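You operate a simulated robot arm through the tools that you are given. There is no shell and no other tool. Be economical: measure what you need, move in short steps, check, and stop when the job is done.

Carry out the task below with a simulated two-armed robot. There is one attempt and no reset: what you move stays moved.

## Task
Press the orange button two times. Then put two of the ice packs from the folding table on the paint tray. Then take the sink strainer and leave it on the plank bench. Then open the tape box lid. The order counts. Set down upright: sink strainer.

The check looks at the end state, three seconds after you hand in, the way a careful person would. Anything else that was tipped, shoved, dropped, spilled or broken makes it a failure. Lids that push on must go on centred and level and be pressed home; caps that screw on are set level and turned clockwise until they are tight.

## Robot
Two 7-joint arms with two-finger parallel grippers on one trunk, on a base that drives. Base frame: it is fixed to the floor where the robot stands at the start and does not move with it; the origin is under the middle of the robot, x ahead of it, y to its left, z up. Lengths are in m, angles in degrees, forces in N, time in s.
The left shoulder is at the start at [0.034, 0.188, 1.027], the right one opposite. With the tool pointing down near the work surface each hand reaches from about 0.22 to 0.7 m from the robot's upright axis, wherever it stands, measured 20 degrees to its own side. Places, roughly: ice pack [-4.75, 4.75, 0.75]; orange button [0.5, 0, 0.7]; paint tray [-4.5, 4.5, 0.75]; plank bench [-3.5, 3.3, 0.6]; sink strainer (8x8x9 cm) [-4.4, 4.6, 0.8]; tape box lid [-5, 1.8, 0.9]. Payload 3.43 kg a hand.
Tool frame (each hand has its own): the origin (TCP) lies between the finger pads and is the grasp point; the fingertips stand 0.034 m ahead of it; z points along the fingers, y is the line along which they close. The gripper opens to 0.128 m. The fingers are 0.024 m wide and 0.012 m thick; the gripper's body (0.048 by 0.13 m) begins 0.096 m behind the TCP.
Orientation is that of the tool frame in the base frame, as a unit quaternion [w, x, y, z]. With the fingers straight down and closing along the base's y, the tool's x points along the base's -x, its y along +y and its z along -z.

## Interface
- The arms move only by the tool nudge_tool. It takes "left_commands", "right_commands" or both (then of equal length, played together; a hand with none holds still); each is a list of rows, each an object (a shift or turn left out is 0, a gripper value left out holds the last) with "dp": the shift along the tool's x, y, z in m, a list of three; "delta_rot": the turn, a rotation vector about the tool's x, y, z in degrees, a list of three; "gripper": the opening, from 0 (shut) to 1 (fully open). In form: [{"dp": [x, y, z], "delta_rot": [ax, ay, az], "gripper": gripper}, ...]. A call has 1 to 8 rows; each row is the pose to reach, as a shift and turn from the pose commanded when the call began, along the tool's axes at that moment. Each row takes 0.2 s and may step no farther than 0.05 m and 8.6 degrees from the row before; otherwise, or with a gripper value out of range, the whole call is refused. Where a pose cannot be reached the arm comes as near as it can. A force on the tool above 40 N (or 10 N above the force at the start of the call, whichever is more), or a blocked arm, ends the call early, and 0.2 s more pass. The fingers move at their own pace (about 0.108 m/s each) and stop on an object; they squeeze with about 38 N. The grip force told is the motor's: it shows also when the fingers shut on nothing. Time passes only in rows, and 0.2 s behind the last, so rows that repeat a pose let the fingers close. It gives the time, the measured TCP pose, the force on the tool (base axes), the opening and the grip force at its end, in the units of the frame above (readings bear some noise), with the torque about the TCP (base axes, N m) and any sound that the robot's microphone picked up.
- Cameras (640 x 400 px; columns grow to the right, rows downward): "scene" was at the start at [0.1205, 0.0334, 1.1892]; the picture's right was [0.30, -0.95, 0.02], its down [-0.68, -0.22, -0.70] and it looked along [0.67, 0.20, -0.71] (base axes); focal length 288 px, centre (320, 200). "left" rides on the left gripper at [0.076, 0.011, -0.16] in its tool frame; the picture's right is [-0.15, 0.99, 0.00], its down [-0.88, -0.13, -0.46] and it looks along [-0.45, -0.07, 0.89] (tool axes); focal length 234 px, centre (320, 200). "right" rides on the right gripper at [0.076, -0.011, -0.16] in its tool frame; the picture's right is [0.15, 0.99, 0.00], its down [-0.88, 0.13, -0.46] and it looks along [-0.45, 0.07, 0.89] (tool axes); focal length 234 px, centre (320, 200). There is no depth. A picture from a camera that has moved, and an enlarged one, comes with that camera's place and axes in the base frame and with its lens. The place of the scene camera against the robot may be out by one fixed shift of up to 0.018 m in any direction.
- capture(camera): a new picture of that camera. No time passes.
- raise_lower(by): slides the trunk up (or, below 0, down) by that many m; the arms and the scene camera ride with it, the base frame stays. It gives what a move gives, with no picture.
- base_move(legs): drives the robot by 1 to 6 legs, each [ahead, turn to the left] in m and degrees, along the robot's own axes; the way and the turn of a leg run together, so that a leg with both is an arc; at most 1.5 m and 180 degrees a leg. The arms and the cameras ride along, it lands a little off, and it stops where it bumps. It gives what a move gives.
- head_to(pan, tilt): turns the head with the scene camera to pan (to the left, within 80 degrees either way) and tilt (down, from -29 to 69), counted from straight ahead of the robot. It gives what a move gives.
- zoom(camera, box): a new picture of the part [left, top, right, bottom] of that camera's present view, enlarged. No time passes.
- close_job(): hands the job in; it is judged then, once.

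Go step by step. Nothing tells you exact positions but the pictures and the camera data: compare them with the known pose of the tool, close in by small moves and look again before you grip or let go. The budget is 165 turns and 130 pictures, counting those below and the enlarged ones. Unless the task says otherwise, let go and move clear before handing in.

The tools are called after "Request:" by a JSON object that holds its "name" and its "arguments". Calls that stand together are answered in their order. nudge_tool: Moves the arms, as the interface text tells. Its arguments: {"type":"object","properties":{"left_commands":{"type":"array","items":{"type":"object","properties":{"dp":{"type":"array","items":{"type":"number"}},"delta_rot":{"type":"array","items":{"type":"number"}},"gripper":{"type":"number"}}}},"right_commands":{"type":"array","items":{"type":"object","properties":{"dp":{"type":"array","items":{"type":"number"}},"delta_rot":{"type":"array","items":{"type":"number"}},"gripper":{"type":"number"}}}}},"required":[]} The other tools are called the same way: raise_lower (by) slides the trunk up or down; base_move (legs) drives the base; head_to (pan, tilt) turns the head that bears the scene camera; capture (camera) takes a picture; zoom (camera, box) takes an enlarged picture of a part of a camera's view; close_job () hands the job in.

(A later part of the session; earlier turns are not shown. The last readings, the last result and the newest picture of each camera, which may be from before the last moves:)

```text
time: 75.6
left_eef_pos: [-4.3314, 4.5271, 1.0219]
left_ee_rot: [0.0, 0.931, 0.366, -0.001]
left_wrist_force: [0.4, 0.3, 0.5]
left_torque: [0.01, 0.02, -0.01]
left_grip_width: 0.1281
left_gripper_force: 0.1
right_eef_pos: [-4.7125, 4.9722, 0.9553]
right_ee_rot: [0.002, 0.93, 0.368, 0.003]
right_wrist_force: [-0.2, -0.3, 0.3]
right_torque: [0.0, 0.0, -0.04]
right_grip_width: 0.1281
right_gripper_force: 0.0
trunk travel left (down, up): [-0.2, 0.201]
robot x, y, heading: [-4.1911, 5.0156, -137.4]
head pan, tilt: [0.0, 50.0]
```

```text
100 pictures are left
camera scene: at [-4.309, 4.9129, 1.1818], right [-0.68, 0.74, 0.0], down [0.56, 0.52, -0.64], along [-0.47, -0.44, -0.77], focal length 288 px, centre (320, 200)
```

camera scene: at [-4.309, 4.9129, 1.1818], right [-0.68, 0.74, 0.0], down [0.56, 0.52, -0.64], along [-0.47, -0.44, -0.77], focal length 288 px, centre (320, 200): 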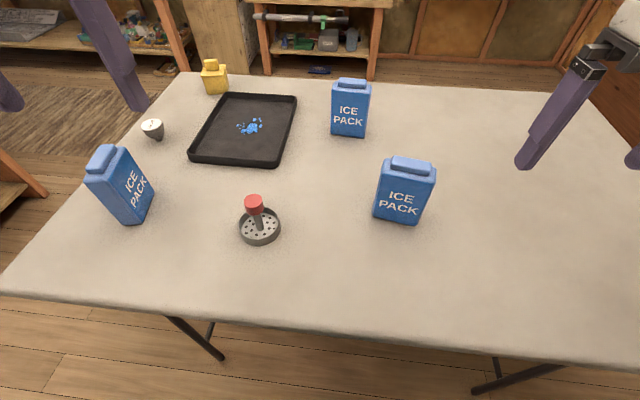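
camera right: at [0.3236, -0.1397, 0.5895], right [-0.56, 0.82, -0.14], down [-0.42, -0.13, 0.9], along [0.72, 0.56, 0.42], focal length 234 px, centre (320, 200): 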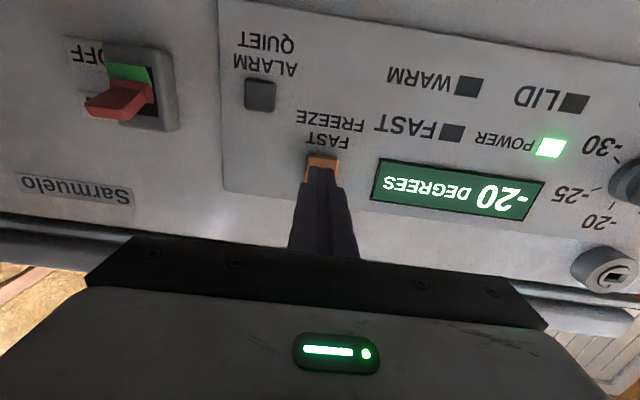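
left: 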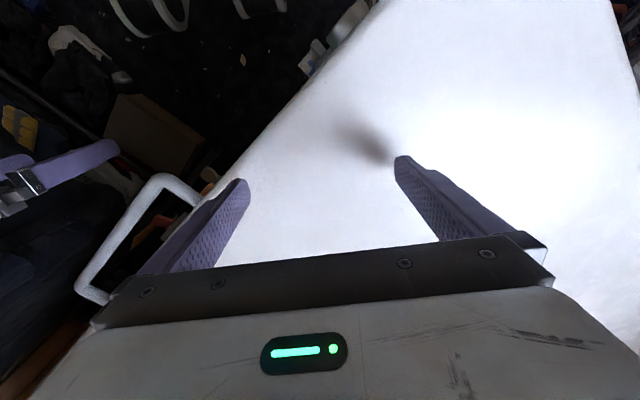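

Everything is visible now: pack 2 and pack 3 both face me, so I'll use those two, gripping across their width. I move the right hand above pack 2 and check with its own camera.

Request:
{"name": "nudge_tool", "arguments": {"right_commands": [{"dp": [-0.02, 0.044, 0], "delta_rot": [0, 0, 4]}, {"dp": [-0.042, 0.087, 0], "delta_rot": [0, 0, 8]}, {"dp": [-0.063, 0.13, 0], "delta_rot": [0, 0, 12]}, {"dp": [-0.084, 0.173, 0], "delta_rot": [0, 0, 16]}, {"dp": [-0.084, 0.173, 0], "delta_rot": [0, 0, 16]}]}}

Request:
{"name": "capture", "arguments": {"camera": "right"}}

Request:
{"name": "capture", "arguments": {"camera": "scene"}}

```text
time: 76.8
left_eef_pos: [-4.3295, 4.5272, 1.0219]
left_ee_rot: [0.001, 0.931, 0.365, -0.002]
left_wrist_force: [-0.2, 0.6, 0.3]
left_torque: [0.01, -0.04, 0.01]
left_grip_width: 0.1281
left_gripper_force: 0.0
right_eef_pos: [-4.6571, 4.7899, 0.9548]
right_ee_rot: [0.002, 0.972, 0.235, 0.003]
right_wrist_force: [0.4, -0.6, 0.0]
right_torque: [-0.02, 0.03, -0.03]
right_grip_width: 0.1282
right_gripper_force: 0.0
trunk travel left (down, up): [-0.2, 0.201]
robot x, y, heading: [-4.1947, 5.0132, -137.5]
head pan, tilt: [0.0, 50.0]
```

```text
99 pictures are left
camera right: at [-4.5952, 4.8361, 1.1169], right [0.58, -0.81, 0.01], down [-0.73, -0.52, 0.45], along [-0.36, -0.27, -0.89], focal length 234 px, centre (320, 200)
```

right: 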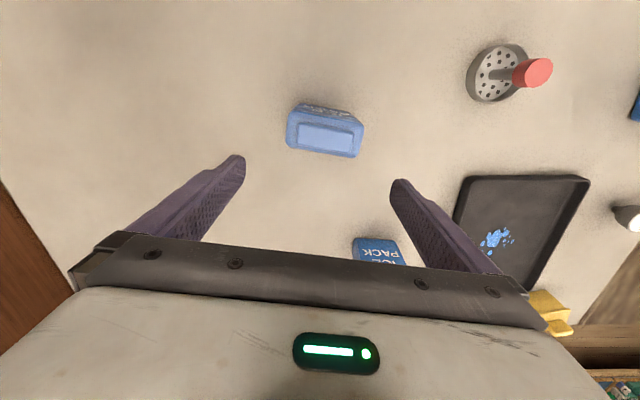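

```text
98 pictures are left
camera scene: at [-4.309, 4.913, 1.1818], right [-0.68, 0.74, 0.0], down [0.56, 0.52, -0.64], along [-0.47, -0.44, -0.77], focal length 288 px, centre (320, 200)
```

scene: 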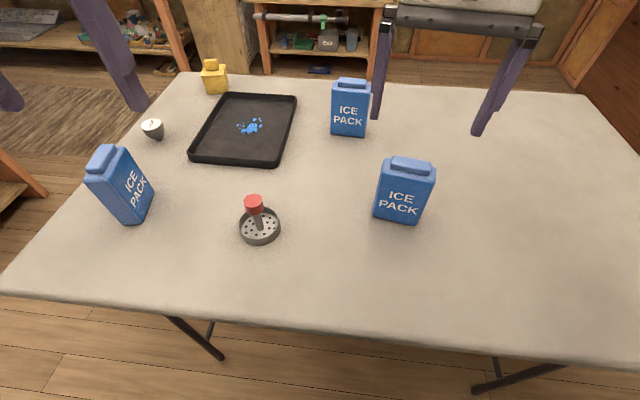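

The right camera puts pack 2's centre at about [-4.631, 4.798]; I correct by 2.7 cm and rotate 3° and look again.

Request:
{"name": "nudge_tool", "arguments": {"right_commands": [{"dp": [0.027, 0.005, 0.0], "delta_rot": [0, 0, 3]}, {"dp": [0.027, 0.005, 0.025], "delta_rot": [0, 0, 3]}, {"dp": [0.027, 0.005, 0.025], "delta_rot": [0, 0, 3]}]}}

Request:
{"name": "capture", "arguments": {"camera": "right"}}

Request:
{"name": "zoom", "arguments": {"camera": "scene", "box": [340, 0, 580, 240]}}

```text
time: 77.6
left_eef_pos: [-4.3296, 4.5264, 1.023]
left_ee_rot: [0.001, 0.931, 0.365, -0.001]
left_wrist_force: [-0.7, -0.4, 0.4]
left_torque: [-0.01, -0.02, 0.04]
left_grip_width: 0.1278
left_gripper_force: 0.0
right_eef_pos: [-4.6283, 4.8, 0.9306]
right_ee_rot: [0.002, 0.978, 0.21, 0.003]
right_wrist_force: [0.0, 0.4, -0.9]
right_torque: [0.0, 0.04, -0.03]
right_grip_width: 0.128
right_gripper_force: 0.0
trunk travel left (down, up): [-0.2, 0.201]
robot x, y, heading: [-4.1922, 5.0153, -137.2]
head pan, tilt: [0.0, 50.0]
```

```text
97 pictures are left
camera right: at [-4.5652, 4.8424, 1.0914], right [0.54, -0.84, 0.01], down [-0.75, -0.48, 0.45], along [-0.38, -0.25, -0.89], focal length 234 px, centre (320, 200)
```

right: 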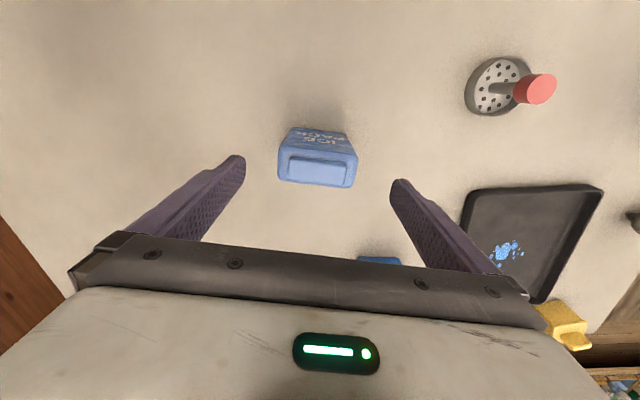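

```text
1.67 times, centred on (460, 120) of scene
camera zoom: at [-4.309, 4.9129, 1.1818], right [-0.68, 0.74, 0.0], down [0.56, 0.52, -0.64], along [-0.47, -0.44, -0.77], focal length 480 px, centre (87, 333)
```

zoom: 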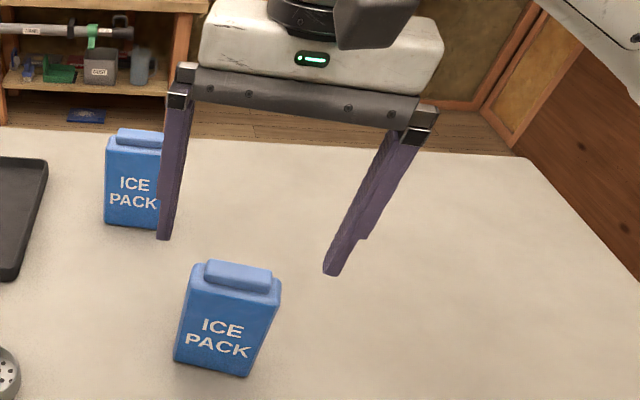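

Aligned: the pack sits centrally between the fingers and parallel. I lower to grip height and close.

Request:
{"name": "nudge_tool", "arguments": {"right_commands": [{"dp": [-0.004, 0, 0.035]}, {"dp": [-0.004, 0, 0.07]}, {"dp": [-0.004, 0, 0.1]}, {"dp": [-0.004, 0, 0.125]}, {"dp": [-0.004, 0, 0.125]}]}}

Request:
{"name": "capture", "arguments": {"camera": "scene"}}

Request:
{"name": "capture", "arguments": {"camera": "right"}}

```text
time: 78.8
left_eef_pos: [-4.3305, 4.5266, 1.0219]
left_ee_rot: [0.001, 0.931, 0.365, -0.001]
left_wrist_force: [-0.1, 0.1, 0.0]
left_torque: [-0.01, 0.01, -0.02]
left_grip_width: 0.1281
left_gripper_force: 0.0
right_eef_pos: [-4.6297, 4.7972, 0.8072]
right_ee_rot: [0.002, 0.978, 0.211, 0.003]
right_wrist_force: [-0.2, -0.7, -0.3]
right_torque: [-0.01, 0.02, 0.03]
right_grip_width: 0.1279
right_gripper_force: 0.0
trunk travel left (down, up): [-0.2, 0.201]
robot x, y, heading: [-4.1977, 5.0128, -137.5]
head pan, tilt: [0.0, 50.0]
```

```text
95 pictures are left
camera scene: at [-4.309, 4.9129, 1.1818], right [-0.68, 0.74, 0.0], down [0.56, 0.52, -0.64], along [-0.47, -0.44, -0.77], focal length 288 px, centre (320, 200)
```

scene: 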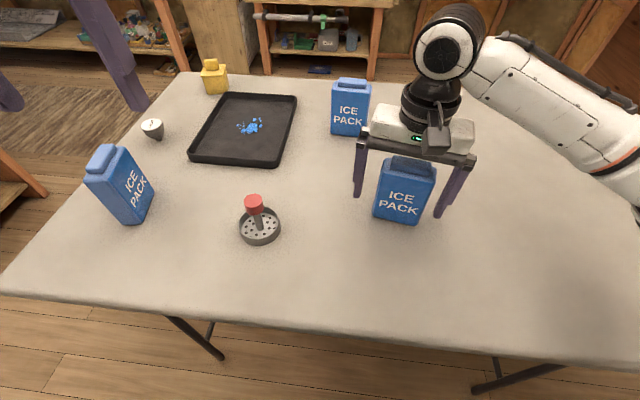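

```text
94 pictures are left
camera right: at [-4.5654, 4.8399, 0.9676], right [0.54, -0.84, 0.01], down [-0.75, -0.48, 0.45], along [-0.38, -0.25, -0.89], focal length 234 px, centre (320, 200)
```

right: 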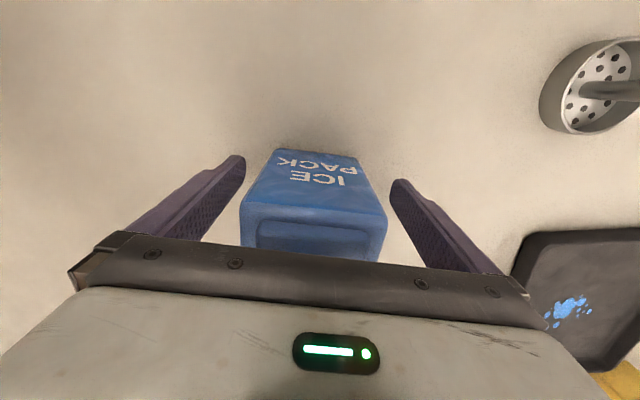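

Well centred. I close the gripper and then lift a little.

Request:
{"name": "nudge_tool", "arguments": {"right_commands": [{"gripper": 0}, {"gripper": 0}, {"gripper": 0}, {"gripper": 0}, {"dp": [0, 0, -0.03]}, {"dp": [0, 0, -0.06]}, {"dp": [0, 0, -0.09]}, {"dp": [0, 0, -0.12]}]}}

Request:
{"name": "capture", "arguments": {"camera": "scene"}}

```text
time: 80.6
left_eef_pos: [-4.3294, 4.5267, 1.0209]
left_ee_rot: [0.001, 0.931, 0.365, -0.001]
left_wrist_force: [0.2, 0.1, -0.7]
left_torque: [0.0, 0.0, -0.04]
left_grip_width: 0.128
left_gripper_force: 0.0
right_eef_pos: [-4.6304, 4.7971, 0.9275]
right_ee_rot: [0.002, 0.978, 0.21, 0.003]
right_wrist_force: [0.9, -0.6, -3.9]
right_torque: [0.01, -0.03, 0.01]
right_grip_width: 0.0852
right_gripper_force: 38.2
trunk travel left (down, up): [-0.2, 0.201]
robot x, y, heading: [-4.1952, 5.0119, -137.6]
head pan, tilt: [0.0, 50.0]
```

```text
93 pictures are left
camera scene: at [-4.309, 4.9129, 1.1817], right [-0.68, 0.74, 0.0], down [0.56, 0.52, -0.64], along [-0.47, -0.44, -0.77], focal length 288 px, centre (320, 200)
```

scene: 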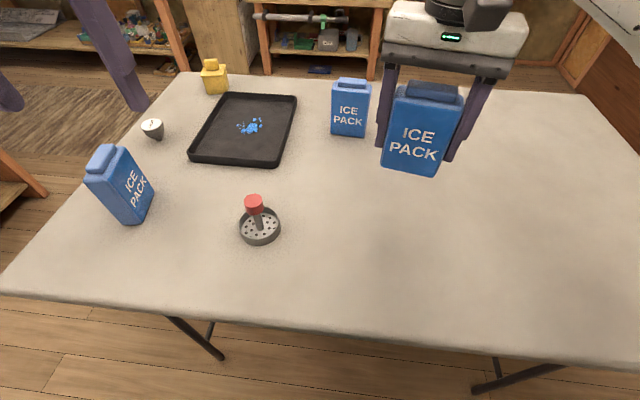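

Pack 2 is held. I raise it further, then swing the base left so the tray lies on my right hand's side, and edge in slightly.

Request:
{"name": "nudge_tool", "arguments": {"right_commands": [{"dp": [0, 0, -0.03]}, {"dp": [0, 0, -0.06]}]}}

Request:
{"name": "base_move", "arguments": {"legs": [[0, 33]]}}

Request:
{"name": "head_to", "arguments": {"pan": -20, "tilt": 50}}

Request:
{"name": "capture", "arguments": {"camera": "scene"}}

```text
time: 81.2
left_eef_pos: [-4.33, 4.5281, 1.0225]
left_ee_rot: [0.001, 0.931, 0.365, -0.001]
left_wrist_force: [0.5, 0.2, 0.1]
left_torque: [0.01, 0.0, -0.03]
left_grip_width: 0.1284
left_gripper_force: 0.1
right_eef_pos: [-4.6311, 4.7998, 0.9871]
right_ee_rot: [0.001, 0.978, 0.21, 0.004]
right_wrist_force: [-0.3, 0.7, -4.4]
right_torque: [-0.01, 0.0, 0.02]
right_grip_width: 0.0848
right_gripper_force: 37.7
trunk travel left (down, up): [-0.2, 0.201]
robot x, y, heading: [-4.1975, 5.0182, -137.6]
head pan, tilt: [0.0, 50.0]
```

```text
time: 83.2
left_eef_pos: [-4.0432, 4.5326, 1.0211]
left_ee_rot: [0.001, 0.791, 0.612, 0.0]
left_wrist_force: [-0.2, 0.8, 0.1]
left_torque: [0.0, 0.02, -0.01]
left_grip_width: 0.1278
left_gripper_force: 0.0
right_eef_pos: [-4.4436, 4.5958, 0.9859]
right_ee_rot: [0.001, 0.878, 0.478, 0.004]
right_wrist_force: [1.3, -0.4, -3.5]
right_torque: [-0.01, 0.01, -0.01]
right_grip_width: 0.0846
right_gripper_force: 37.9
trunk travel left (down, up): [-0.2, 0.201]
robot x, y, heading: [-4.1966, 5.0178, -104.5]
head pan, tilt: [0.0, 50.0]
```

```text
time: 84.0
left_eef_pos: [-4.0424, 4.532, 1.0222]
left_ee_rot: [0.0, 0.79, 0.613, 0.0]
left_wrist_force: [-0.2, 0.3, 0.4]
left_torque: [0.0, 0.0, -0.02]
left_grip_width: 0.1281
left_gripper_force: 0.1
right_eef_pos: [-4.4436, 4.597, 0.9874]
right_ee_rot: [0.001, 0.878, 0.478, 0.004]
right_wrist_force: [0.1, 0.7, -3.1]
right_torque: [0.01, -0.01, -0.02]
right_grip_width: 0.0849
right_gripper_force: 38.2
trunk travel left (down, up): [-0.2, 0.201]
robot x, y, heading: [-4.1921, 5.0172, -104.5]
head pan, tilt: [-20.0, 50.0]
```

```text
92 pictures are left
camera scene: at [-4.262, 4.881, 1.1817], right [-0.82, 0.57, 0.0], down [0.43, 0.63, -0.64], along [-0.36, -0.53, -0.77], focal length 288 px, centre (320, 200)
```

scene: 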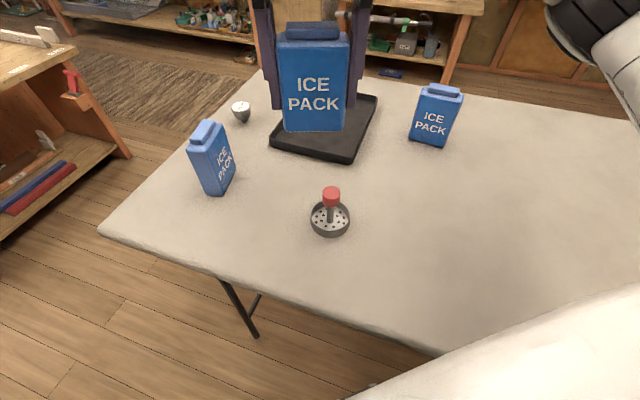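

The tray is now ahead-right of me. I move the pack most of the way over and align it with the tray, staying high, then look with the hand camera.

Request:
{"name": "nudge_tool", "arguments": {"right_commands": [{"dp": [-0.04, -0.004, 0], "delta_rot": [0, 0, 5]}, {"dp": [-0.08, -0.008, 0], "delta_rot": [0, 0, 10]}, {"dp": [-0.12, -0.012, 0], "delta_rot": [0, 0, 15]}, {"dp": [-0.16, -0.016, 0], "delta_rot": [0, 0, 20]}, {"dp": [-0.2, -0.02, 0], "delta_rot": [0, 0, 20]}, {"dp": [-0.2, -0.02, 0], "delta_rot": [0, 0, 20]}]}}

Request:
{"name": "capture", "arguments": {"camera": "right"}}

Request:
{"name": "capture", "arguments": {"camera": "scene"}}

```text
time: 85.4
left_eef_pos: [-4.0423, 4.5321, 1.0215]
left_ee_rot: [-0.001, 0.79, 0.613, -0.001]
left_wrist_force: [0.0, -0.1, -0.5]
left_torque: [-0.01, 0.07, -0.05]
left_grip_width: 0.128
left_gripper_force: 0.1
right_eef_pos: [-4.5649, 4.4606, 0.9796]
right_ee_rot: [0.0, 0.948, 0.319, 0.003]
right_wrist_force: [1.9, -0.2, -3.6]
right_torque: [-0.01, 0.0, 0.01]
right_grip_width: 0.0847
right_gripper_force: 38.0
right hand out of reach, approached as far as the arm can: row 5, 6
trunk travel left (down, up): [-0.2, 0.201]
robot x, y, heading: [-4.1942, 5.0182, -104.6]
head pan, tilt: [-20.0, 50.0]
```

```text
91 pictures are left
camera right: at [-4.5128, 4.5157, 1.141], right [0.72, -0.7, 0.0], down [-0.62, -0.64, 0.45], along [-0.31, -0.32, -0.89], focal length 234 px, centre (320, 200)
```

right: 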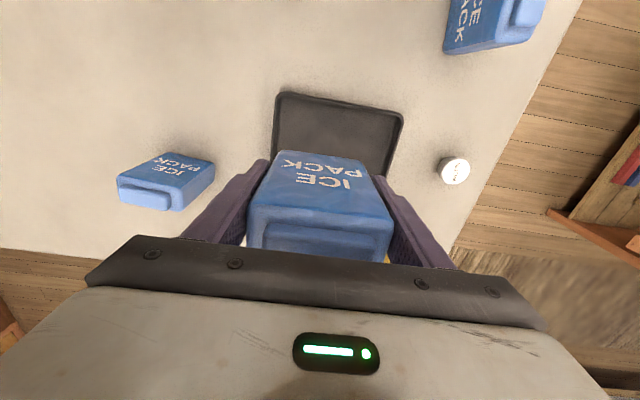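

```text
90 pictures are left
camera scene: at [-4.2612, 4.8811, 1.1818], right [-0.82, 0.57, 0.0], down [0.43, 0.63, -0.64], along [-0.36, -0.53, -0.77], focal length 288 px, centre (320, 200)
```

scene: 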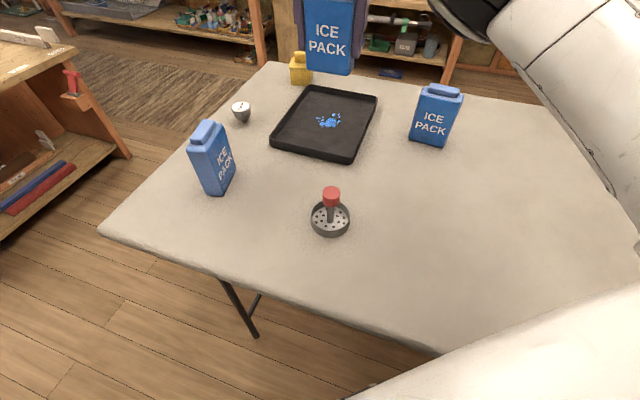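

The hand camera gives the tray's near edge midpoint at [-4.507, 4.470]. I need a little more reach, so I move the base 5 cm forward (edge clearance stays about 0.24 m from my axis).

Request:
{"name": "base_move", "arguments": {"legs": [[0.05, 0]]}}

```text
time: 86.3
left_eef_pos: [-4.0547, 4.4847, 1.0222]
left_ee_rot: [0.0, 0.79, 0.613, 0.0]
left_wrist_force: [-0.2, -0.7, 0.1]
left_torque: [0.01, 0.01, 0.0]
left_grip_width: 0.128
left_gripper_force: 0.0
right_eef_pos: [-4.5791, 4.413, 0.9787]
right_ee_rot: [0.0, 0.948, 0.318, 0.003]
right_wrist_force: [1.1, 0.0, -3.6]
right_torque: [-0.01, -0.01, 0.03]
right_grip_width: 0.085
right_gripper_force: 37.9
trunk travel left (down, up): [-0.2, 0.201]
robot x, y, heading: [-4.206, 4.9693, -104.7]
head pan, tilt: [-20.0, 50.0]
```

Now I lower partway over the tray and check the measured pose.

Request:
{"name": "nudge_tool", "arguments": {"right_commands": [{"dp": [0, 0, 0.04]}, {"dp": [0, 0, 0.08]}, {"dp": [0, 0, 0.08]}]}}

Request:
{"name": "capture", "arguments": {"camera": "right"}}

Request:
{"name": "capture", "arguments": {"camera": "scene"}}

```text
time: 87.1
left_eef_pos: [-4.055, 4.4847, 1.0227]
left_ee_rot: [0.0, 0.79, 0.613, 0.0]
left_wrist_force: [-0.1, -0.2, 1.3]
left_torque: [-0.02, 0.03, -0.02]
left_grip_width: 0.1279
left_gripper_force: 0.0
right_eef_pos: [-4.5798, 4.4134, 0.8993]
right_ee_rot: [0.0, 0.948, 0.318, 0.004]
right_wrist_force: [-0.1, -0.8, -4.8]
right_torque: [0.04, 0.0, 0.02]
right_grip_width: 0.0848
right_gripper_force: 38.3
trunk travel left (down, up): [-0.2, 0.201]
robot x, y, heading: [-4.207, 4.9701, -104.4]
head pan, tilt: [-20.0, 50.0]
```

```text
89 pictures are left
camera right: at [-4.5272, 4.4677, 1.0592], right [0.71, -0.7, 0.0], down [-0.63, -0.64, 0.45], along [-0.31, -0.32, -0.89], focal length 234 px, centre (320, 200)
```

right: 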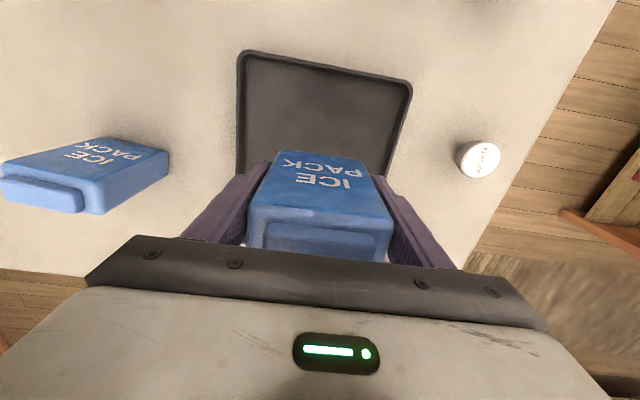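

```text
88 pictures are left
camera scene: at [-4.2744, 4.8337, 1.1818], right [-0.82, 0.57, 0.0], down [0.43, 0.63, -0.64], along [-0.36, -0.53, -0.77], focal length 288 px, centre (320, 200)
```

scene: 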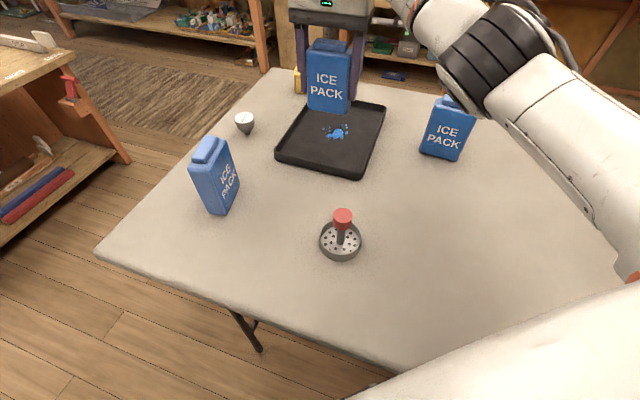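

Over the tray and square with it. I shift 1.4 cm further in and lower in steps, watching the forearm near pack 3.

Request:
{"name": "nudge_tool", "arguments": {"right_commands": [{"dp": [-0.014, -0.003, 0.02]}, {"dp": [-0.014, -0.003, 0.045]}, {"dp": [-0.014, -0.003, 0.045]}]}}

Request:
{"name": "capture", "arguments": {"camera": "scene"}}

```text
time: 87.9
left_eef_pos: [-4.0554, 4.4851, 1.0218]
left_ee_rot: [0.0, 0.79, 0.613, 0.001]
left_wrist_force: [1.0, -0.9, 0.4]
left_torque: [0.0, 0.0, 0.04]
left_grip_width: 0.128
left_gripper_force: 0.1
right_eef_pos: [-4.5903, 4.4064, 0.8512]
right_ee_rot: [0.0, 0.948, 0.319, 0.003]
right_wrist_force: [-0.4, -0.4, -4.2]
right_torque: [-0.01, -0.03, 0.01]
right_grip_width: 0.0848
right_gripper_force: 37.8
trunk travel left (down, up): [-0.2, 0.201]
robot x, y, heading: [-4.2058, 4.9686, -104.3]
head pan, tilt: [-20.0, 50.0]
```

```text
87 pictures are left
camera scene: at [-4.2744, 4.8337, 1.1817], right [-0.82, 0.57, 0.0], down [0.43, 0.63, -0.64], along [-0.36, -0.53, -0.77], focal length 288 px, centre (320, 200)
```

scene: 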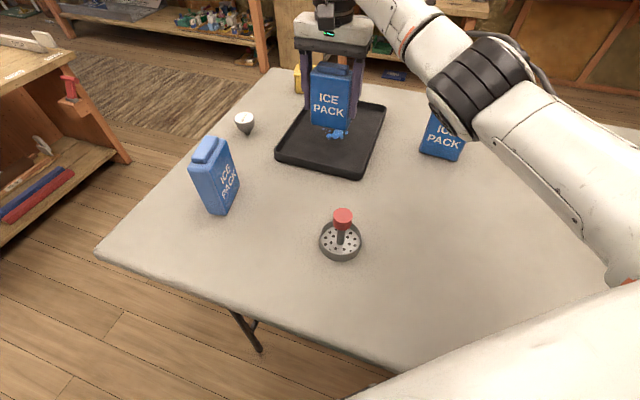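

The elbow stays above and short of pack 3. I continue down the last 3–4 cm to the tray floor.

Request:
{"name": "nudge_tool", "arguments": {"right_commands": [{"dp": [0, 0, 0.015]}, {"dp": [0, 0, 0.028]}, {"dp": [0, 0, 0.034]}, {"dp": [0, 0, 0.037]}]}}

Request:
{"name": "zoom", "arguments": {"camera": "scene", "box": [240, 0, 480, 200]}}

```text
time: 88.9
left_eef_pos: [-4.0557, 4.4853, 1.0218]
left_ee_rot: [0.0, 0.79, 0.613, 0.0]
left_wrist_force: [0.9, 0.4, 0.6]
left_torque: [0.0, -0.01, -0.01]
left_grip_width: 0.128
left_gripper_force: 0.1
right_eef_pos: [-4.592, 4.4077, 0.8173]
right_ee_rot: [-0.001, 0.948, 0.318, 0.003]
right_wrist_force: [-0.3, -0.2, -3.6]
right_torque: [0.02, -0.01, 0.02]
right_grip_width: 0.0848
right_gripper_force: 38.0
trunk travel left (down, up): [-0.2, 0.201]
robot x, y, heading: [-4.2065, 4.9669, -104.4]
head pan, tilt: [-20.0, 50.0]
```

```text
2.00 times, centred on (360, 100) of scene
camera zoom: at [-4.2745, 4.8337, 1.1817], right [-0.82, 0.57, 0.0], down [0.43, 0.63, -0.64], along [-0.36, -0.53, -0.77], focal length 576 px, centre (240, 400)
```

zoom: 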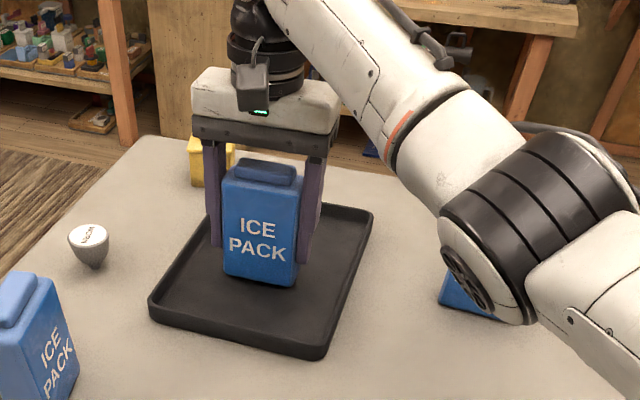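

Not yet touching; I lower in 3 mm steps until the force rises.

Request:
{"name": "nudge_tool", "arguments": {"right_commands": [{"dp": [0, 0, 0.003]}, {"dp": [0, 0, 0.005]}, {"dp": [0, 0, 0.007]}]}}

```text
time: 89.7
left_eef_pos: [-4.0543, 4.4856, 1.0225]
left_ee_rot: [0.001, 0.79, 0.613, -0.001]
left_wrist_force: [0.1, 0.2, 0.8]
left_torque: [0.02, 0.02, 0.04]
left_grip_width: 0.1281
left_gripper_force: 0.1
right_eef_pos: [-4.5912, 4.4085, 0.8118]
right_ee_rot: [0.0, 0.948, 0.319, 0.003]
right_wrist_force: [0.3, 3.5, 3.0]
right_torque: [0.54, 0.17, -0.15]
right_grip_width: 0.085
right_gripper_force: 38.0
trunk travel left (down, up): [-0.2, 0.201]
robot x, y, heading: [-4.2038, 4.9692, -104.6]
head pan, tilt: [-20.0, 50.0]
```

Contact with the tray floor. I open the fingers moderately and rise straight up.

Request:
{"name": "nudge_tool", "arguments": {"right_commands": [{"gripper": 0.85}, {"gripper": 0.85}, {"dp": [0, 0, -0.03]}, {"dp": [0, 0, -0.07]}, {"dp": [0, 0, -0.11]}, {"dp": [0, 0, -0.15]}]}}

Request:
{"name": "capture", "arguments": {"camera": "scene"}}

Request:
{"name": "capture", "arguments": {"camera": "right"}}

```text
time: 91.1
left_eef_pos: [-4.0542, 4.4862, 1.0218]
left_ee_rot: [0.001, 0.79, 0.613, -0.001]
left_wrist_force: [-0.2, 0.3, 0.7]
left_torque: [-0.03, 0.0, 0.02]
left_grip_width: 0.128
left_gripper_force: 0.0
right_eef_pos: [-4.5935, 4.4116, 0.9606]
right_ee_rot: [0.0, 0.948, 0.319, 0.003]
right_wrist_force: [0.4, -0.4, -0.4]
right_torque: [0.0, 0.04, 0.0]
right_grip_width: 0.1085
right_gripper_force: 0.1
right hand out of reach, approached as far as the arm can: row 6
trunk travel left (down, up): [-0.2, 0.201]
robot x, y, heading: [-4.2087, 4.9699, -104.4]
head pan, tilt: [-20.0, 50.0]
```

```text
85 pictures are left
camera scene: at [-4.2739, 4.8345, 1.1818], right [-0.82, 0.57, 0.0], down [0.43, 0.63, -0.64], along [-0.36, -0.53, -0.77], focal length 288 px, centre (320, 200)
```

scene: 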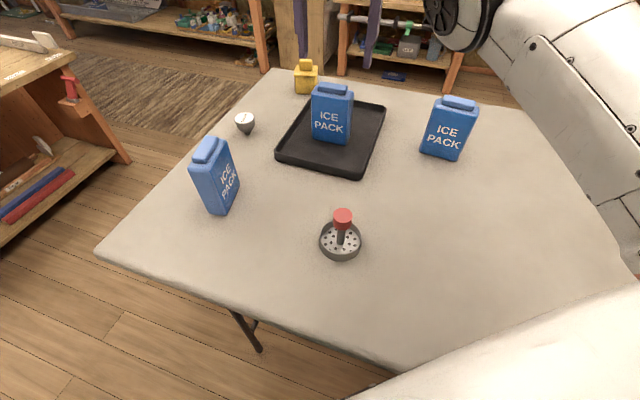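

```text
84 pictures are left
camera right: at [-4.5403, 4.4663, 1.1211], right [0.71, -0.7, 0.0], down [-0.63, -0.64, 0.45], along [-0.31, -0.32, -0.89], focal length 234 px, centre (320, 200)
```

right: 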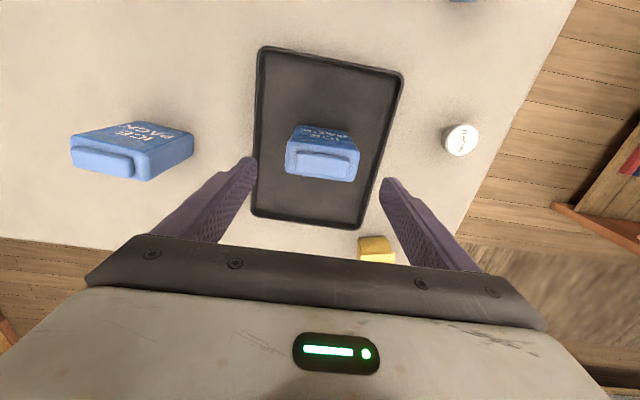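

Pack 2 stands in the tray. Turning the base 22° right brings the hand right over pack 3 at safe height.

Request:
{"name": "base_move", "arguments": {"legs": [[0, -22]]}}

Request:
{"name": "nudge_tool", "arguments": {"right_commands": [{"dp": [0.015, 0, 0], "delta_rot": [0, 0, -8], "gripper": 1}, {"dp": [0.015, 0, 0], "delta_rot": [0, 0, -16]}, {"dp": [0.015, 0, 0], "delta_rot": [0, 0, -16]}]}}

Request:
{"name": "capture", "arguments": {"camera": "right"}}

Request:
{"name": "capture", "arguments": {"camera": "scene"}}

```text
time: 92.7
left_eef_pos: [-4.2487, 4.4627, 1.023]
left_ee_rot: [0.0, 0.893, 0.45, -0.001]
left_wrist_force: [-0.8, 0.5, 0.4]
left_torque: [0.02, -0.04, 0.02]
left_grip_width: 0.1282
left_gripper_force: 0.0
right_eef_pos: [-4.7771, 4.5983, 0.958]
right_ee_rot: [0.001, 0.991, 0.131, 0.004]
right_wrist_force: [0.0, 0.3, 0.1]
right_torque: [-0.01, 0.03, 0.0]
right_grip_width: 0.109
right_gripper_force: 0.0
trunk travel left (down, up): [-0.2, 0.201]
robot x, y, heading: [-4.2058, 4.9681, -126.6]
head pan, tilt: [-20.0, 50.0]
```

```text
time: 93.5
left_eef_pos: [-4.2498, 4.4632, 1.0221]
left_ee_rot: [0.001, 0.893, 0.45, -0.001]
left_wrist_force: [0.4, -0.1, 0.2]
left_torque: [0.03, 0.01, 0.02]
left_grip_width: 0.1281
left_gripper_force: 0.0
right_eef_pos: [-4.7623, 4.6019, 0.9593]
right_ee_rot: [0.001, 0.964, 0.267, 0.003]
right_wrist_force: [0.2, -0.1, 0.1]
right_torque: [-0.01, -0.05, -0.01]
right_grip_width: 0.1279
right_gripper_force: 0.0
trunk travel left (down, up): [-0.2, 0.201]
robot x, y, heading: [-4.2023, 4.9688, -127.0]
head pan, tilt: [-20.0, 50.0]
```

```text
83 pictures are left
camera right: at [-4.7032, 4.6516, 1.1209], right [0.64, -0.77, 0.0], down [-0.69, -0.57, 0.45], along [-0.35, -0.29, -0.89], focal length 234 px, centre (320, 200)
```

right: 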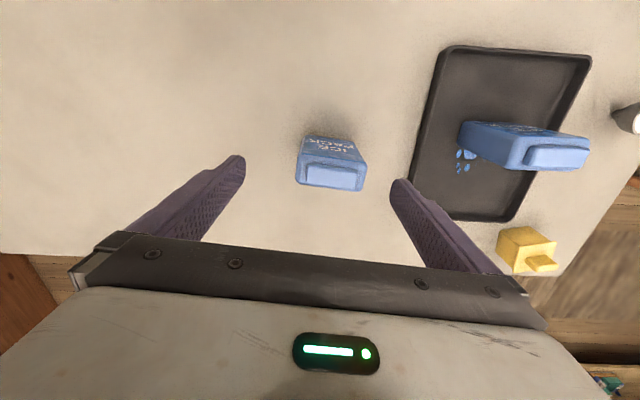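

```text
82 pictures are left
camera scene: at [-4.3192, 4.8667, 1.1818], right [-0.55, 0.84, 0.0], down [0.64, 0.42, -0.64], along [-0.54, -0.35, -0.77], focal length 288 px, centre (320, 200)
```

scene: 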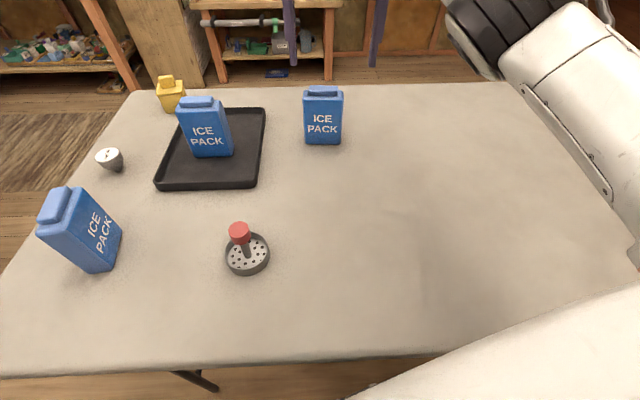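

Pack 3 is parallel to the gripper; centre about [-4.768, 4.578]. I shift and lower to grip height.

Request:
{"name": "nudge_tool", "arguments": {"right_commands": [{"dp": [-0.018, 0.018, 0]}, {"dp": [-0.018, 0.018, 0.03]}, {"dp": [-0.018, 0.018, 0.06]}, {"dp": [-0.018, 0.018, 0.06]}]}}

Request:
{"name": "capture", "arguments": {"camera": "right"}}

```text
time: 94.5
left_eef_pos: [-4.2485, 4.4636, 1.0211]
left_ee_rot: [0.001, 0.893, 0.451, -0.001]
left_wrist_force: [-0.6, 0.6, -0.4]
left_torque: [0.02, 0.02, 0.07]
left_grip_width: 0.1281
left_gripper_force: 0.1
right_eef_pos: [-4.7669, 4.5804, 0.903]
right_ee_rot: [0.002, 0.964, 0.267, 0.002]
right_wrist_force: [-0.1, -0.2, -0.8]
right_torque: [0.03, 0.03, 0.01]
right_grip_width: 0.1279
right_gripper_force: 0.1
right hand out of reach, approached as far as the arm can: row 1, 2
trunk travel left (down, up): [-0.2, 0.201]
robot x, y, heading: [-4.2067, 4.9692, -126.6]
head pan, tilt: [-20.0, 50.0]
```

```text
81 pictures are left
camera right: at [-4.7088, 4.629, 1.0627], right [0.63, -0.77, 0.01], down [-0.69, -0.56, 0.45], along [-0.35, -0.29, -0.89], focal length 234 px, centre (320, 200)
```

right: 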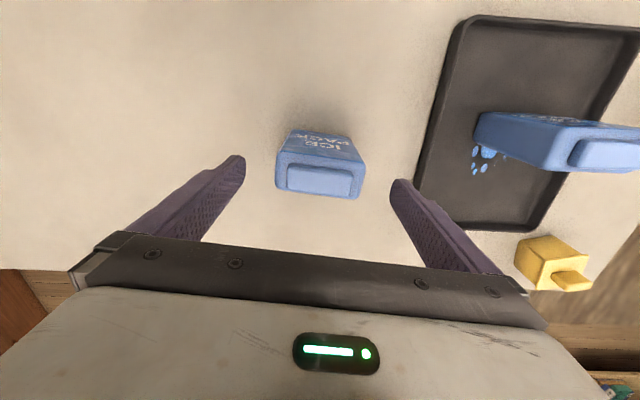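

Centred. Down and grip.

Request:
{"name": "nudge_tool", "arguments": {"right_commands": [{"dp": [0, 0.002, 0.035]}, {"dp": [0, 0.002, 0.07]}, {"dp": [0, 0.002, 0.096]}, {"dp": [0, 0.002, 0.096]}, {"dp": [0, 0.002, 0.096], "gripper": 0}, {"dp": [0, 0.002, 0.096]}, {"dp": [0, 0.002, 0.096]}, {"dp": [0, 0.002, 0.096]}]}}

Request:
{"name": "nudge_tool", "arguments": {"right_commands": [{"dp": [0, 0, -0.04]}, {"dp": [0, 0, -0.08]}, {"dp": [0, 0, -0.12]}, {"dp": [0.03, 0, -0.15]}, {"dp": [0.06, 0, -0.17]}, {"dp": [0.06, 0, -0.17]}]}}

Request:
{"name": "capture", "arguments": {"camera": "scene"}}

```text
time: 96.3
left_eef_pos: [-4.2497, 4.4633, 1.0223]
left_ee_rot: [0.0, 0.893, 0.45, -0.001]
left_wrist_force: [-0.2, 0.2, -0.4]
left_torque: [0.0, 0.02, -0.01]
left_grip_width: 0.128
left_gripper_force: 0.1
right_eef_pos: [-4.7669, 4.5761, 0.8022]
right_ee_rot: [0.001, 0.964, 0.266, 0.003]
right_wrist_force: [-1.0, 1.6, 0.8]
right_torque: [0.12, 0.15, 0.02]
right_grip_width: 0.0849
right_gripper_force: 37.8
trunk travel left (down, up): [-0.2, 0.201]
robot x, y, heading: [-4.2051, 4.9694, -126.6]
head pan, tilt: [-20.0, 50.0]
```

```text
time: 97.7
left_eef_pos: [-4.2501, 4.4639, 1.0228]
left_ee_rot: [0.0, 0.893, 0.45, -0.001]
left_wrist_force: [-0.4, 0.1, 0.5]
left_torque: [-0.01, -0.02, -0.02]
left_grip_width: 0.1279
left_gripper_force: 0.0
right_eef_pos: [-4.7148, 4.6087, 0.9706]
right_ee_rot: [0.001, 0.964, 0.266, 0.003]
right_wrist_force: [0.4, 0.1, -4.4]
right_torque: [0.01, -0.02, 0.02]
right_grip_width: 0.0849
right_gripper_force: 37.7
right hand out of reach, approached as far as the arm can: row 3
trunk travel left (down, up): [-0.2, 0.201]
robot x, y, heading: [-4.2048, 4.9647, -126.6]
head pan, tilt: [-20.0, 50.0]
```

```text
80 pictures are left
camera scene: at [-4.3193, 4.8666, 1.1817], right [-0.55, 0.84, 0.0], down [0.64, 0.42, -0.64], along [-0.54, -0.35, -0.77], focal length 288 px, centre (320, 200)
```

scene: 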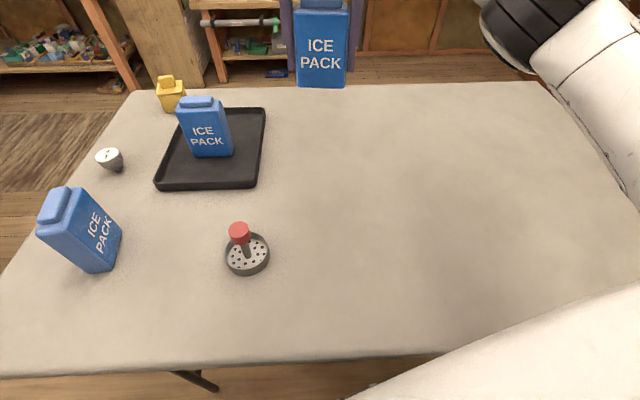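

Pack 3 is held. Swinging the base back 22° left puts it right above the near part of the tray.

Request:
{"name": "base_move", "arguments": {"legs": [[0, 22]]}}

Request:
{"name": "nudge_tool", "arguments": {"right_commands": [{"dp": [0, 0, 0], "delta_rot": [0, 0, 8]}, {"dp": [0, 0, 0], "delta_rot": [0, 0, 16]}, {"dp": [0, 0, 0], "delta_rot": [0, 0, 16]}]}}

Request:
{"name": "capture", "arguments": {"camera": "right"}}

Request:
{"name": "capture", "arguments": {"camera": "scene"}}

```text
time: 99.2
left_eef_pos: [-4.0602, 4.4824, 1.0221]
left_ee_rot: [0.0, 0.793, 0.609, 0.0]
left_wrist_force: [-0.6, -0.9, -0.3]
left_torque: [0.01, 0.02, 0.0]
left_grip_width: 0.1278
left_gripper_force: 0.1
right_eef_pos: [-4.5442, 4.4453, 0.971]
right_ee_rot: [0.001, 0.897, 0.443, 0.003]
right_wrist_force: [0.3, -0.2, -4.1]
right_torque: [0.01, 0.0, -0.04]
right_grip_width: 0.0849
right_gripper_force: 37.7
trunk travel left (down, up): [-0.2, 0.201]
robot x, y, heading: [-4.207, 4.971, -104.8]
head pan, tilt: [-20.0, 50.0]
```

```text
time: 100.0
left_eef_pos: [-4.0601, 4.4837, 1.022]
left_ee_rot: [0.0, 0.792, 0.61, 0.0]
left_wrist_force: [-0.4, -1.0, 0.8]
left_torque: [-0.01, -0.05, -0.02]
left_grip_width: 0.1279
left_gripper_force: 0.0
right_eef_pos: [-4.5462, 4.4461, 0.9719]
right_ee_rot: [-0.001, 0.95, 0.313, 0.003]
right_wrist_force: [-0.3, 0.9, -3.4]
right_torque: [0.0, 0.0, 0.03]
right_grip_width: 0.085
right_gripper_force: 37.6
trunk travel left (down, up): [-0.2, 0.201]
robot x, y, heading: [-4.2066, 4.9695, -105.2]
head pan, tilt: [-20.0, 50.0]
```

```text
79 pictures are left
camera right: at [-4.4921, 4.5, 1.1321], right [0.71, -0.71, 0.0], down [-0.63, -0.63, 0.45], along [-0.32, -0.32, -0.89], focal length 234 px, centre (320, 200)
```

right: 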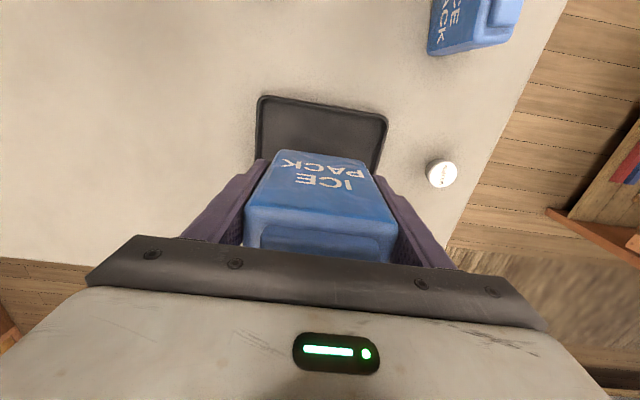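

```text
78 pictures are left
camera scene: at [-4.2755, 4.8342, 1.1817], right [-0.82, 0.57, 0.0], down [0.44, 0.63, -0.64], along [-0.37, -0.53, -0.77], focal length 288 px, centre (320, 200)
```

scene: 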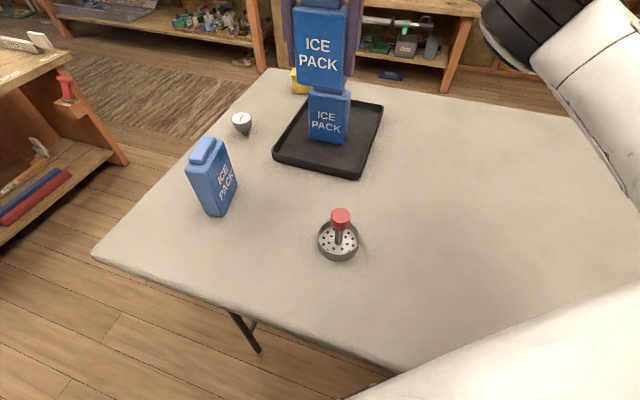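

Aligned 4 cm inside the near rim with a gap to the first pack. I lower it down to just above the tray floor.

Request:
{"name": "nudge_tool", "arguments": {"right_commands": [{"dp": [0, 0.003, 0.03]}, {"dp": [0, 0.003, 0.065]}, {"dp": [0, 0.003, 0.1]}, {"dp": [0, 0.003, 0.13]}, {"dp": [0, 0.003, 0.145]}, {"dp": [0, 0.003, 0.152]}, {"dp": [0, 0.003, 0.152]}]}}

Request:
{"name": "zoom", "arguments": {"camera": "scene", "box": [240, 0, 480, 200]}}

Request:
{"name": "nudge_tool", "arguments": {"right_commands": [{"dp": [0, 0, 0.005]}, {"dp": [0, 0, 0.009]}, {"dp": [0, 0, 0.012]}]}}

```text
time: 101.6
left_eef_pos: [-4.0599, 4.4838, 1.0217]
left_ee_rot: [0.001, 0.792, 0.61, 0.0]
left_wrist_force: [-0.1, -0.7, -0.2]
left_torque: [-0.03, 0.01, 0.0]
left_grip_width: 0.128
left_gripper_force: 0.1
right_eef_pos: [-4.5419, 4.4444, 0.8182]
right_ee_rot: [0.0, 0.949, 0.314, 0.003]
right_wrist_force: [-0.2, -0.6, -4.3]
right_torque: [0.03, -0.06, 0.02]
right_grip_width: 0.0848
right_gripper_force: 37.5
trunk travel left (down, up): [-0.2, 0.201]
robot x, y, heading: [-4.2046, 4.9673, -104.8]
head pan, tilt: [-20.0, 50.0]
```

```text
2.00 times, centred on (360, 100) of scene
camera zoom: at [-4.2755, 4.8342, 1.1817], right [-0.82, 0.57, 0.0], down [0.44, 0.63, -0.64], along [-0.37, -0.53, -0.77], focal length 576 px, centre (240, 400)
```

zoom: 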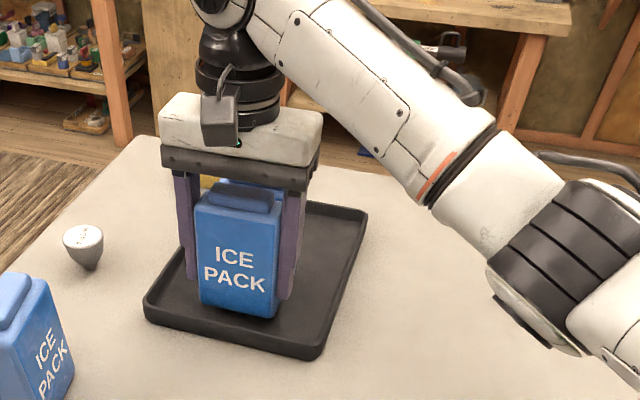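

```text
time: 102.4
left_eef_pos: [-4.0587, 4.483, 1.0213]
left_ee_rot: [0.0, 0.792, 0.61, 0.0]
left_wrist_force: [-0.5, -0.1, -0.2]
left_torque: [0.02, -0.01, 0.01]
left_grip_width: 0.128
left_gripper_force: 0.2
right_eef_pos: [-4.5428, 4.445, 0.8088]
right_ee_rot: [0.001, 0.949, 0.314, 0.004]
right_wrist_force: [-0.7, -0.4, -4.2]
right_torque: [0.02, -0.01, -0.04]
right_grip_width: 0.0847
right_gripper_force: 37.5
trunk travel left (down, up): [-0.2, 0.201]
robot x, y, heading: [-4.2056, 4.9666, -104.7]
head pan, tilt: [-20.0, 50.0]
```

Request:
{"name": "nudge_tool", "arguments": {"right_commands": [{"dp": [0, 0, 0.003]}, {"dp": [0, 0, 0.005]}, {"dp": [0, 0, 0.005]}]}}

```text
time: 103.2
left_eef_pos: [-4.0591, 4.4853, 1.0236]
left_ee_rot: [0.0, 0.792, 0.61, -0.001]
left_wrist_force: [0.6, 0.8, 0.0]
left_torque: [-0.02, 0.0, 0.0]
left_grip_width: 0.128
left_gripper_force: 0.0
right_eef_pos: [-4.5448, 4.4441, 0.8066]
right_ee_rot: [0.002, 0.95, 0.314, 0.001]
right_wrist_force: [-3.2, 1.7, 20.3]
right_torque: [1.15, 0.52, 0.12]
right_grip_width: 0.085
right_gripper_force: 37.6
trunk travel left (down, up): [-0.2, 0.201]
robot x, y, heading: [-4.2055, 4.9711, -104.9]
head pan, tilt: [-20.0, 50.0]
```

Firm contact with the tray floor. I ease up slightly, release, and rise.

Request:
{"name": "nudge_tool", "arguments": {"right_commands": [{"dp": [0, 0, -0.003]}, {"dp": [0, 0, -0.003], "gripper": 0.85}, {"dp": [0, 0, -0.003]}, {"dp": [0, 0, -0.04]}, {"dp": [0, 0, -0.08]}, {"dp": [0, 0, -0.12]}, {"dp": [0, 0, -0.15]}]}}

Request:
{"name": "capture", "arguments": {"camera": "scene"}}

Request:
{"name": "capture", "arguments": {"camera": "right"}}

```text
time: 104.8
left_eef_pos: [-4.0592, 4.4837, 1.0219]
left_ee_rot: [0.001, 0.792, 0.61, -0.001]
left_wrist_force: [-0.9, -0.7, 0.5]
left_torque: [0.03, 0.01, 0.03]
left_grip_width: 0.128
left_gripper_force: 0.0
right_eef_pos: [-4.5452, 4.444, 0.9503]
right_ee_rot: [0.0, 0.949, 0.314, 0.004]
right_wrist_force: [0.4, 0.5, 0.7]
right_torque: [0.03, -0.01, -0.01]
right_grip_width: 0.1089
right_gripper_force: 0.0
trunk travel left (down, up): [-0.2, 0.201]
robot x, y, heading: [-4.2032, 4.9668, -105.0]
head pan, tilt: [-20.0, 50.0]
```

```text
76 pictures are left
camera scene: at [-4.2752, 4.8347, 1.1818], right [-0.82, 0.57, 0.0], down [0.44, 0.63, -0.64], along [-0.37, -0.53, -0.77], focal length 288 px, centre (320, 200)
```

scene: 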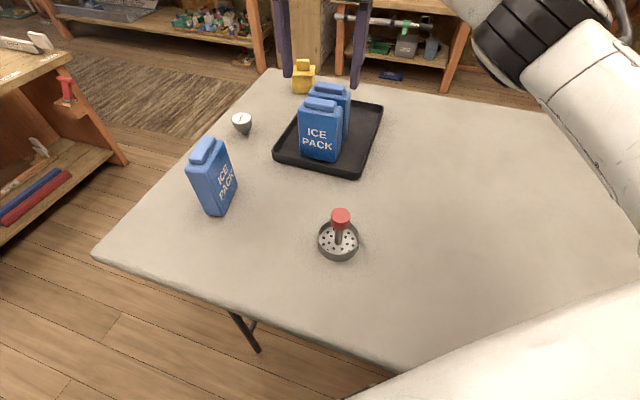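

```text
75 pictures are left
camera right: at [-4.4918, 4.499, 1.1111], right [0.71, -0.71, 0.0], down [-0.63, -0.63, 0.45], along [-0.32, -0.32, -0.89], focal length 234 px, centre (320, 200)
```

right: 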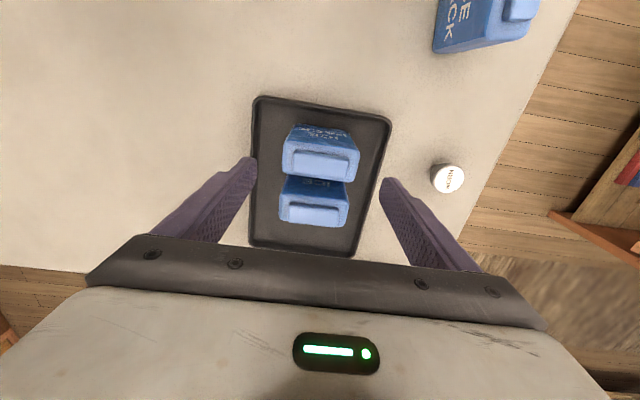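

Both packs stand in the tray. Next the strainer: I move the right hand above its red knob at about [-4.443, 4.634].

Request:
{"name": "nudge_tool", "arguments": {"right_commands": [{"dp": [0.04, -0.018, 0]}, {"dp": [0.08, -0.036, 0]}, {"dp": [0.12, -0.055, 0]}, {"dp": [0.16, -0.074, 0]}, {"dp": [0.195, -0.092, 0]}, {"dp": [0.195, -0.092, 0]}]}}

Request:
{"name": "capture", "arguments": {"camera": "right"}}

Request:
{"name": "capture", "arguments": {"camera": "scene"}}

```text
time: 106.2
left_eef_pos: [-4.0587, 4.4837, 1.022]
left_ee_rot: [0.001, 0.792, 0.61, 0.0]
left_wrist_force: [0.5, 0.3, -0.5]
left_torque: [-0.04, -0.03, 0.01]
left_grip_width: 0.128
left_gripper_force: 0.0
right_eef_pos: [-4.4428, 4.633, 0.9554]
right_ee_rot: [0.001, 0.949, 0.314, 0.004]
right_wrist_force: [0.1, 0.6, 0.4]
right_torque: [-0.05, -0.01, 0.0]
right_grip_width: 0.1088
right_gripper_force: 0.0
trunk travel left (down, up): [-0.2, 0.201]
robot x, y, heading: [-4.2062, 4.9708, -105.1]
head pan, tilt: [-20.0, 50.0]
```

```text
74 pictures are left
camera right: at [-4.389, 4.6871, 1.1164], right [0.71, -0.71, 0.0], down [-0.63, -0.63, 0.45], along [-0.32, -0.32, -0.89], focal length 234 px, centre (320, 200)
```

right: 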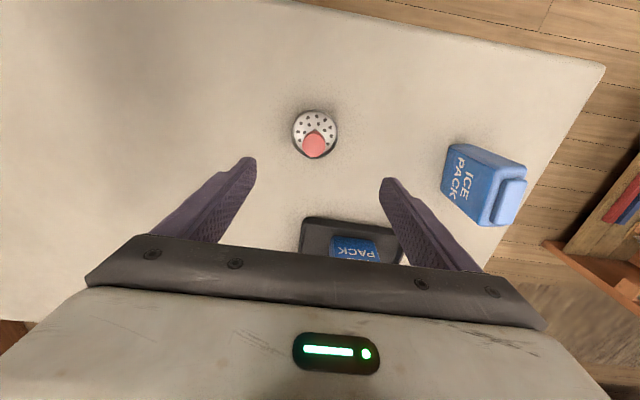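

```text
73 pictures are left
camera scene: at [-4.2753, 4.8345, 1.1818], right [-0.82, 0.57, 0.0], down [0.44, 0.63, -0.64], along [-0.37, -0.53, -0.77], focal length 288 px, centre (320, 200)
```

scene: 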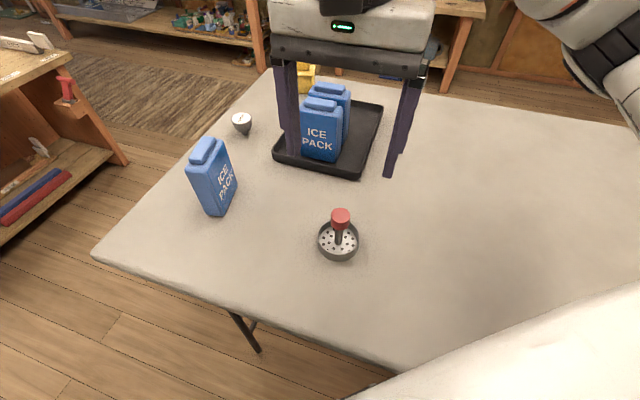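

Centre refined to [-4.443, 4.644]. I shift 1.1 cm and lower to knob height.

Request:
{"name": "nudge_tool", "arguments": {"right_commands": [{"dp": [0.007, -0.009, 0.0], "gripper": 0.6}, {"dp": [0.007, -0.009, 0.04]}, {"dp": [0.007, -0.009, 0.08]}, {"dp": [0.007, -0.009, 0.11]}, {"dp": [0.007, -0.009, 0.135]}, {"dp": [0.007, -0.009, 0.135]}]}}

Request:
{"name": "zoom", "arguments": {"camera": "scene", "box": [220, 100, 460, 280]}}

Request:
{"name": "capture", "arguments": {"camera": "right"}}

```text
time: 107.6
left_eef_pos: [-4.0587, 4.4833, 1.022]
left_ee_rot: [0.001, 0.792, 0.61, 0.0]
left_wrist_force: [-0.5, 0.0, 0.3]
left_torque: [0.04, 0.02, -0.01]
left_grip_width: 0.1279
left_gripper_force: 0.1
right_eef_pos: [-4.443, 4.6468, 0.8168]
right_ee_rot: [0.001, 0.949, 0.315, 0.004]
right_wrist_force: [0.2, 0.5, 0.8]
right_torque: [-0.03, 0.01, -0.03]
right_grip_width: 0.0767
right_gripper_force: 0.1
trunk travel left (down, up): [-0.2, 0.201]
robot x, y, heading: [-4.2041, 4.97, -105.0]
head pan, tilt: [-20.0, 50.0]
```

```text
2.22 times, centred on (340, 190) of scene
camera zoom: at [-4.2753, 4.8345, 1.1818], right [-0.82, 0.57, 0.0], down [0.44, 0.63, -0.64], along [-0.37, -0.53, -0.77], focal length 640 px, centre (276, 222)
```

zoom: 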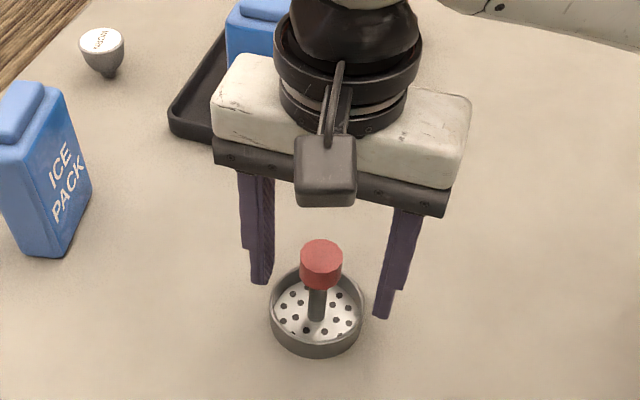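

```text
71 pictures are left
camera right: at [-4.3899, 4.7006, 0.9786], right [0.71, -0.71, 0.0], down [-0.63, -0.63, 0.45], along [-0.32, -0.32, -0.89], focal length 234 px, centre (320, 200)
```

right: 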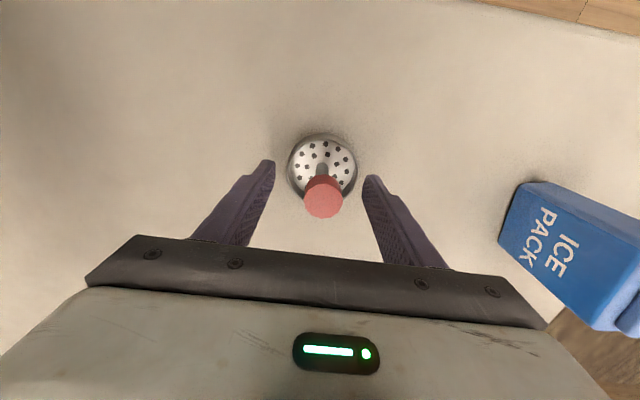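

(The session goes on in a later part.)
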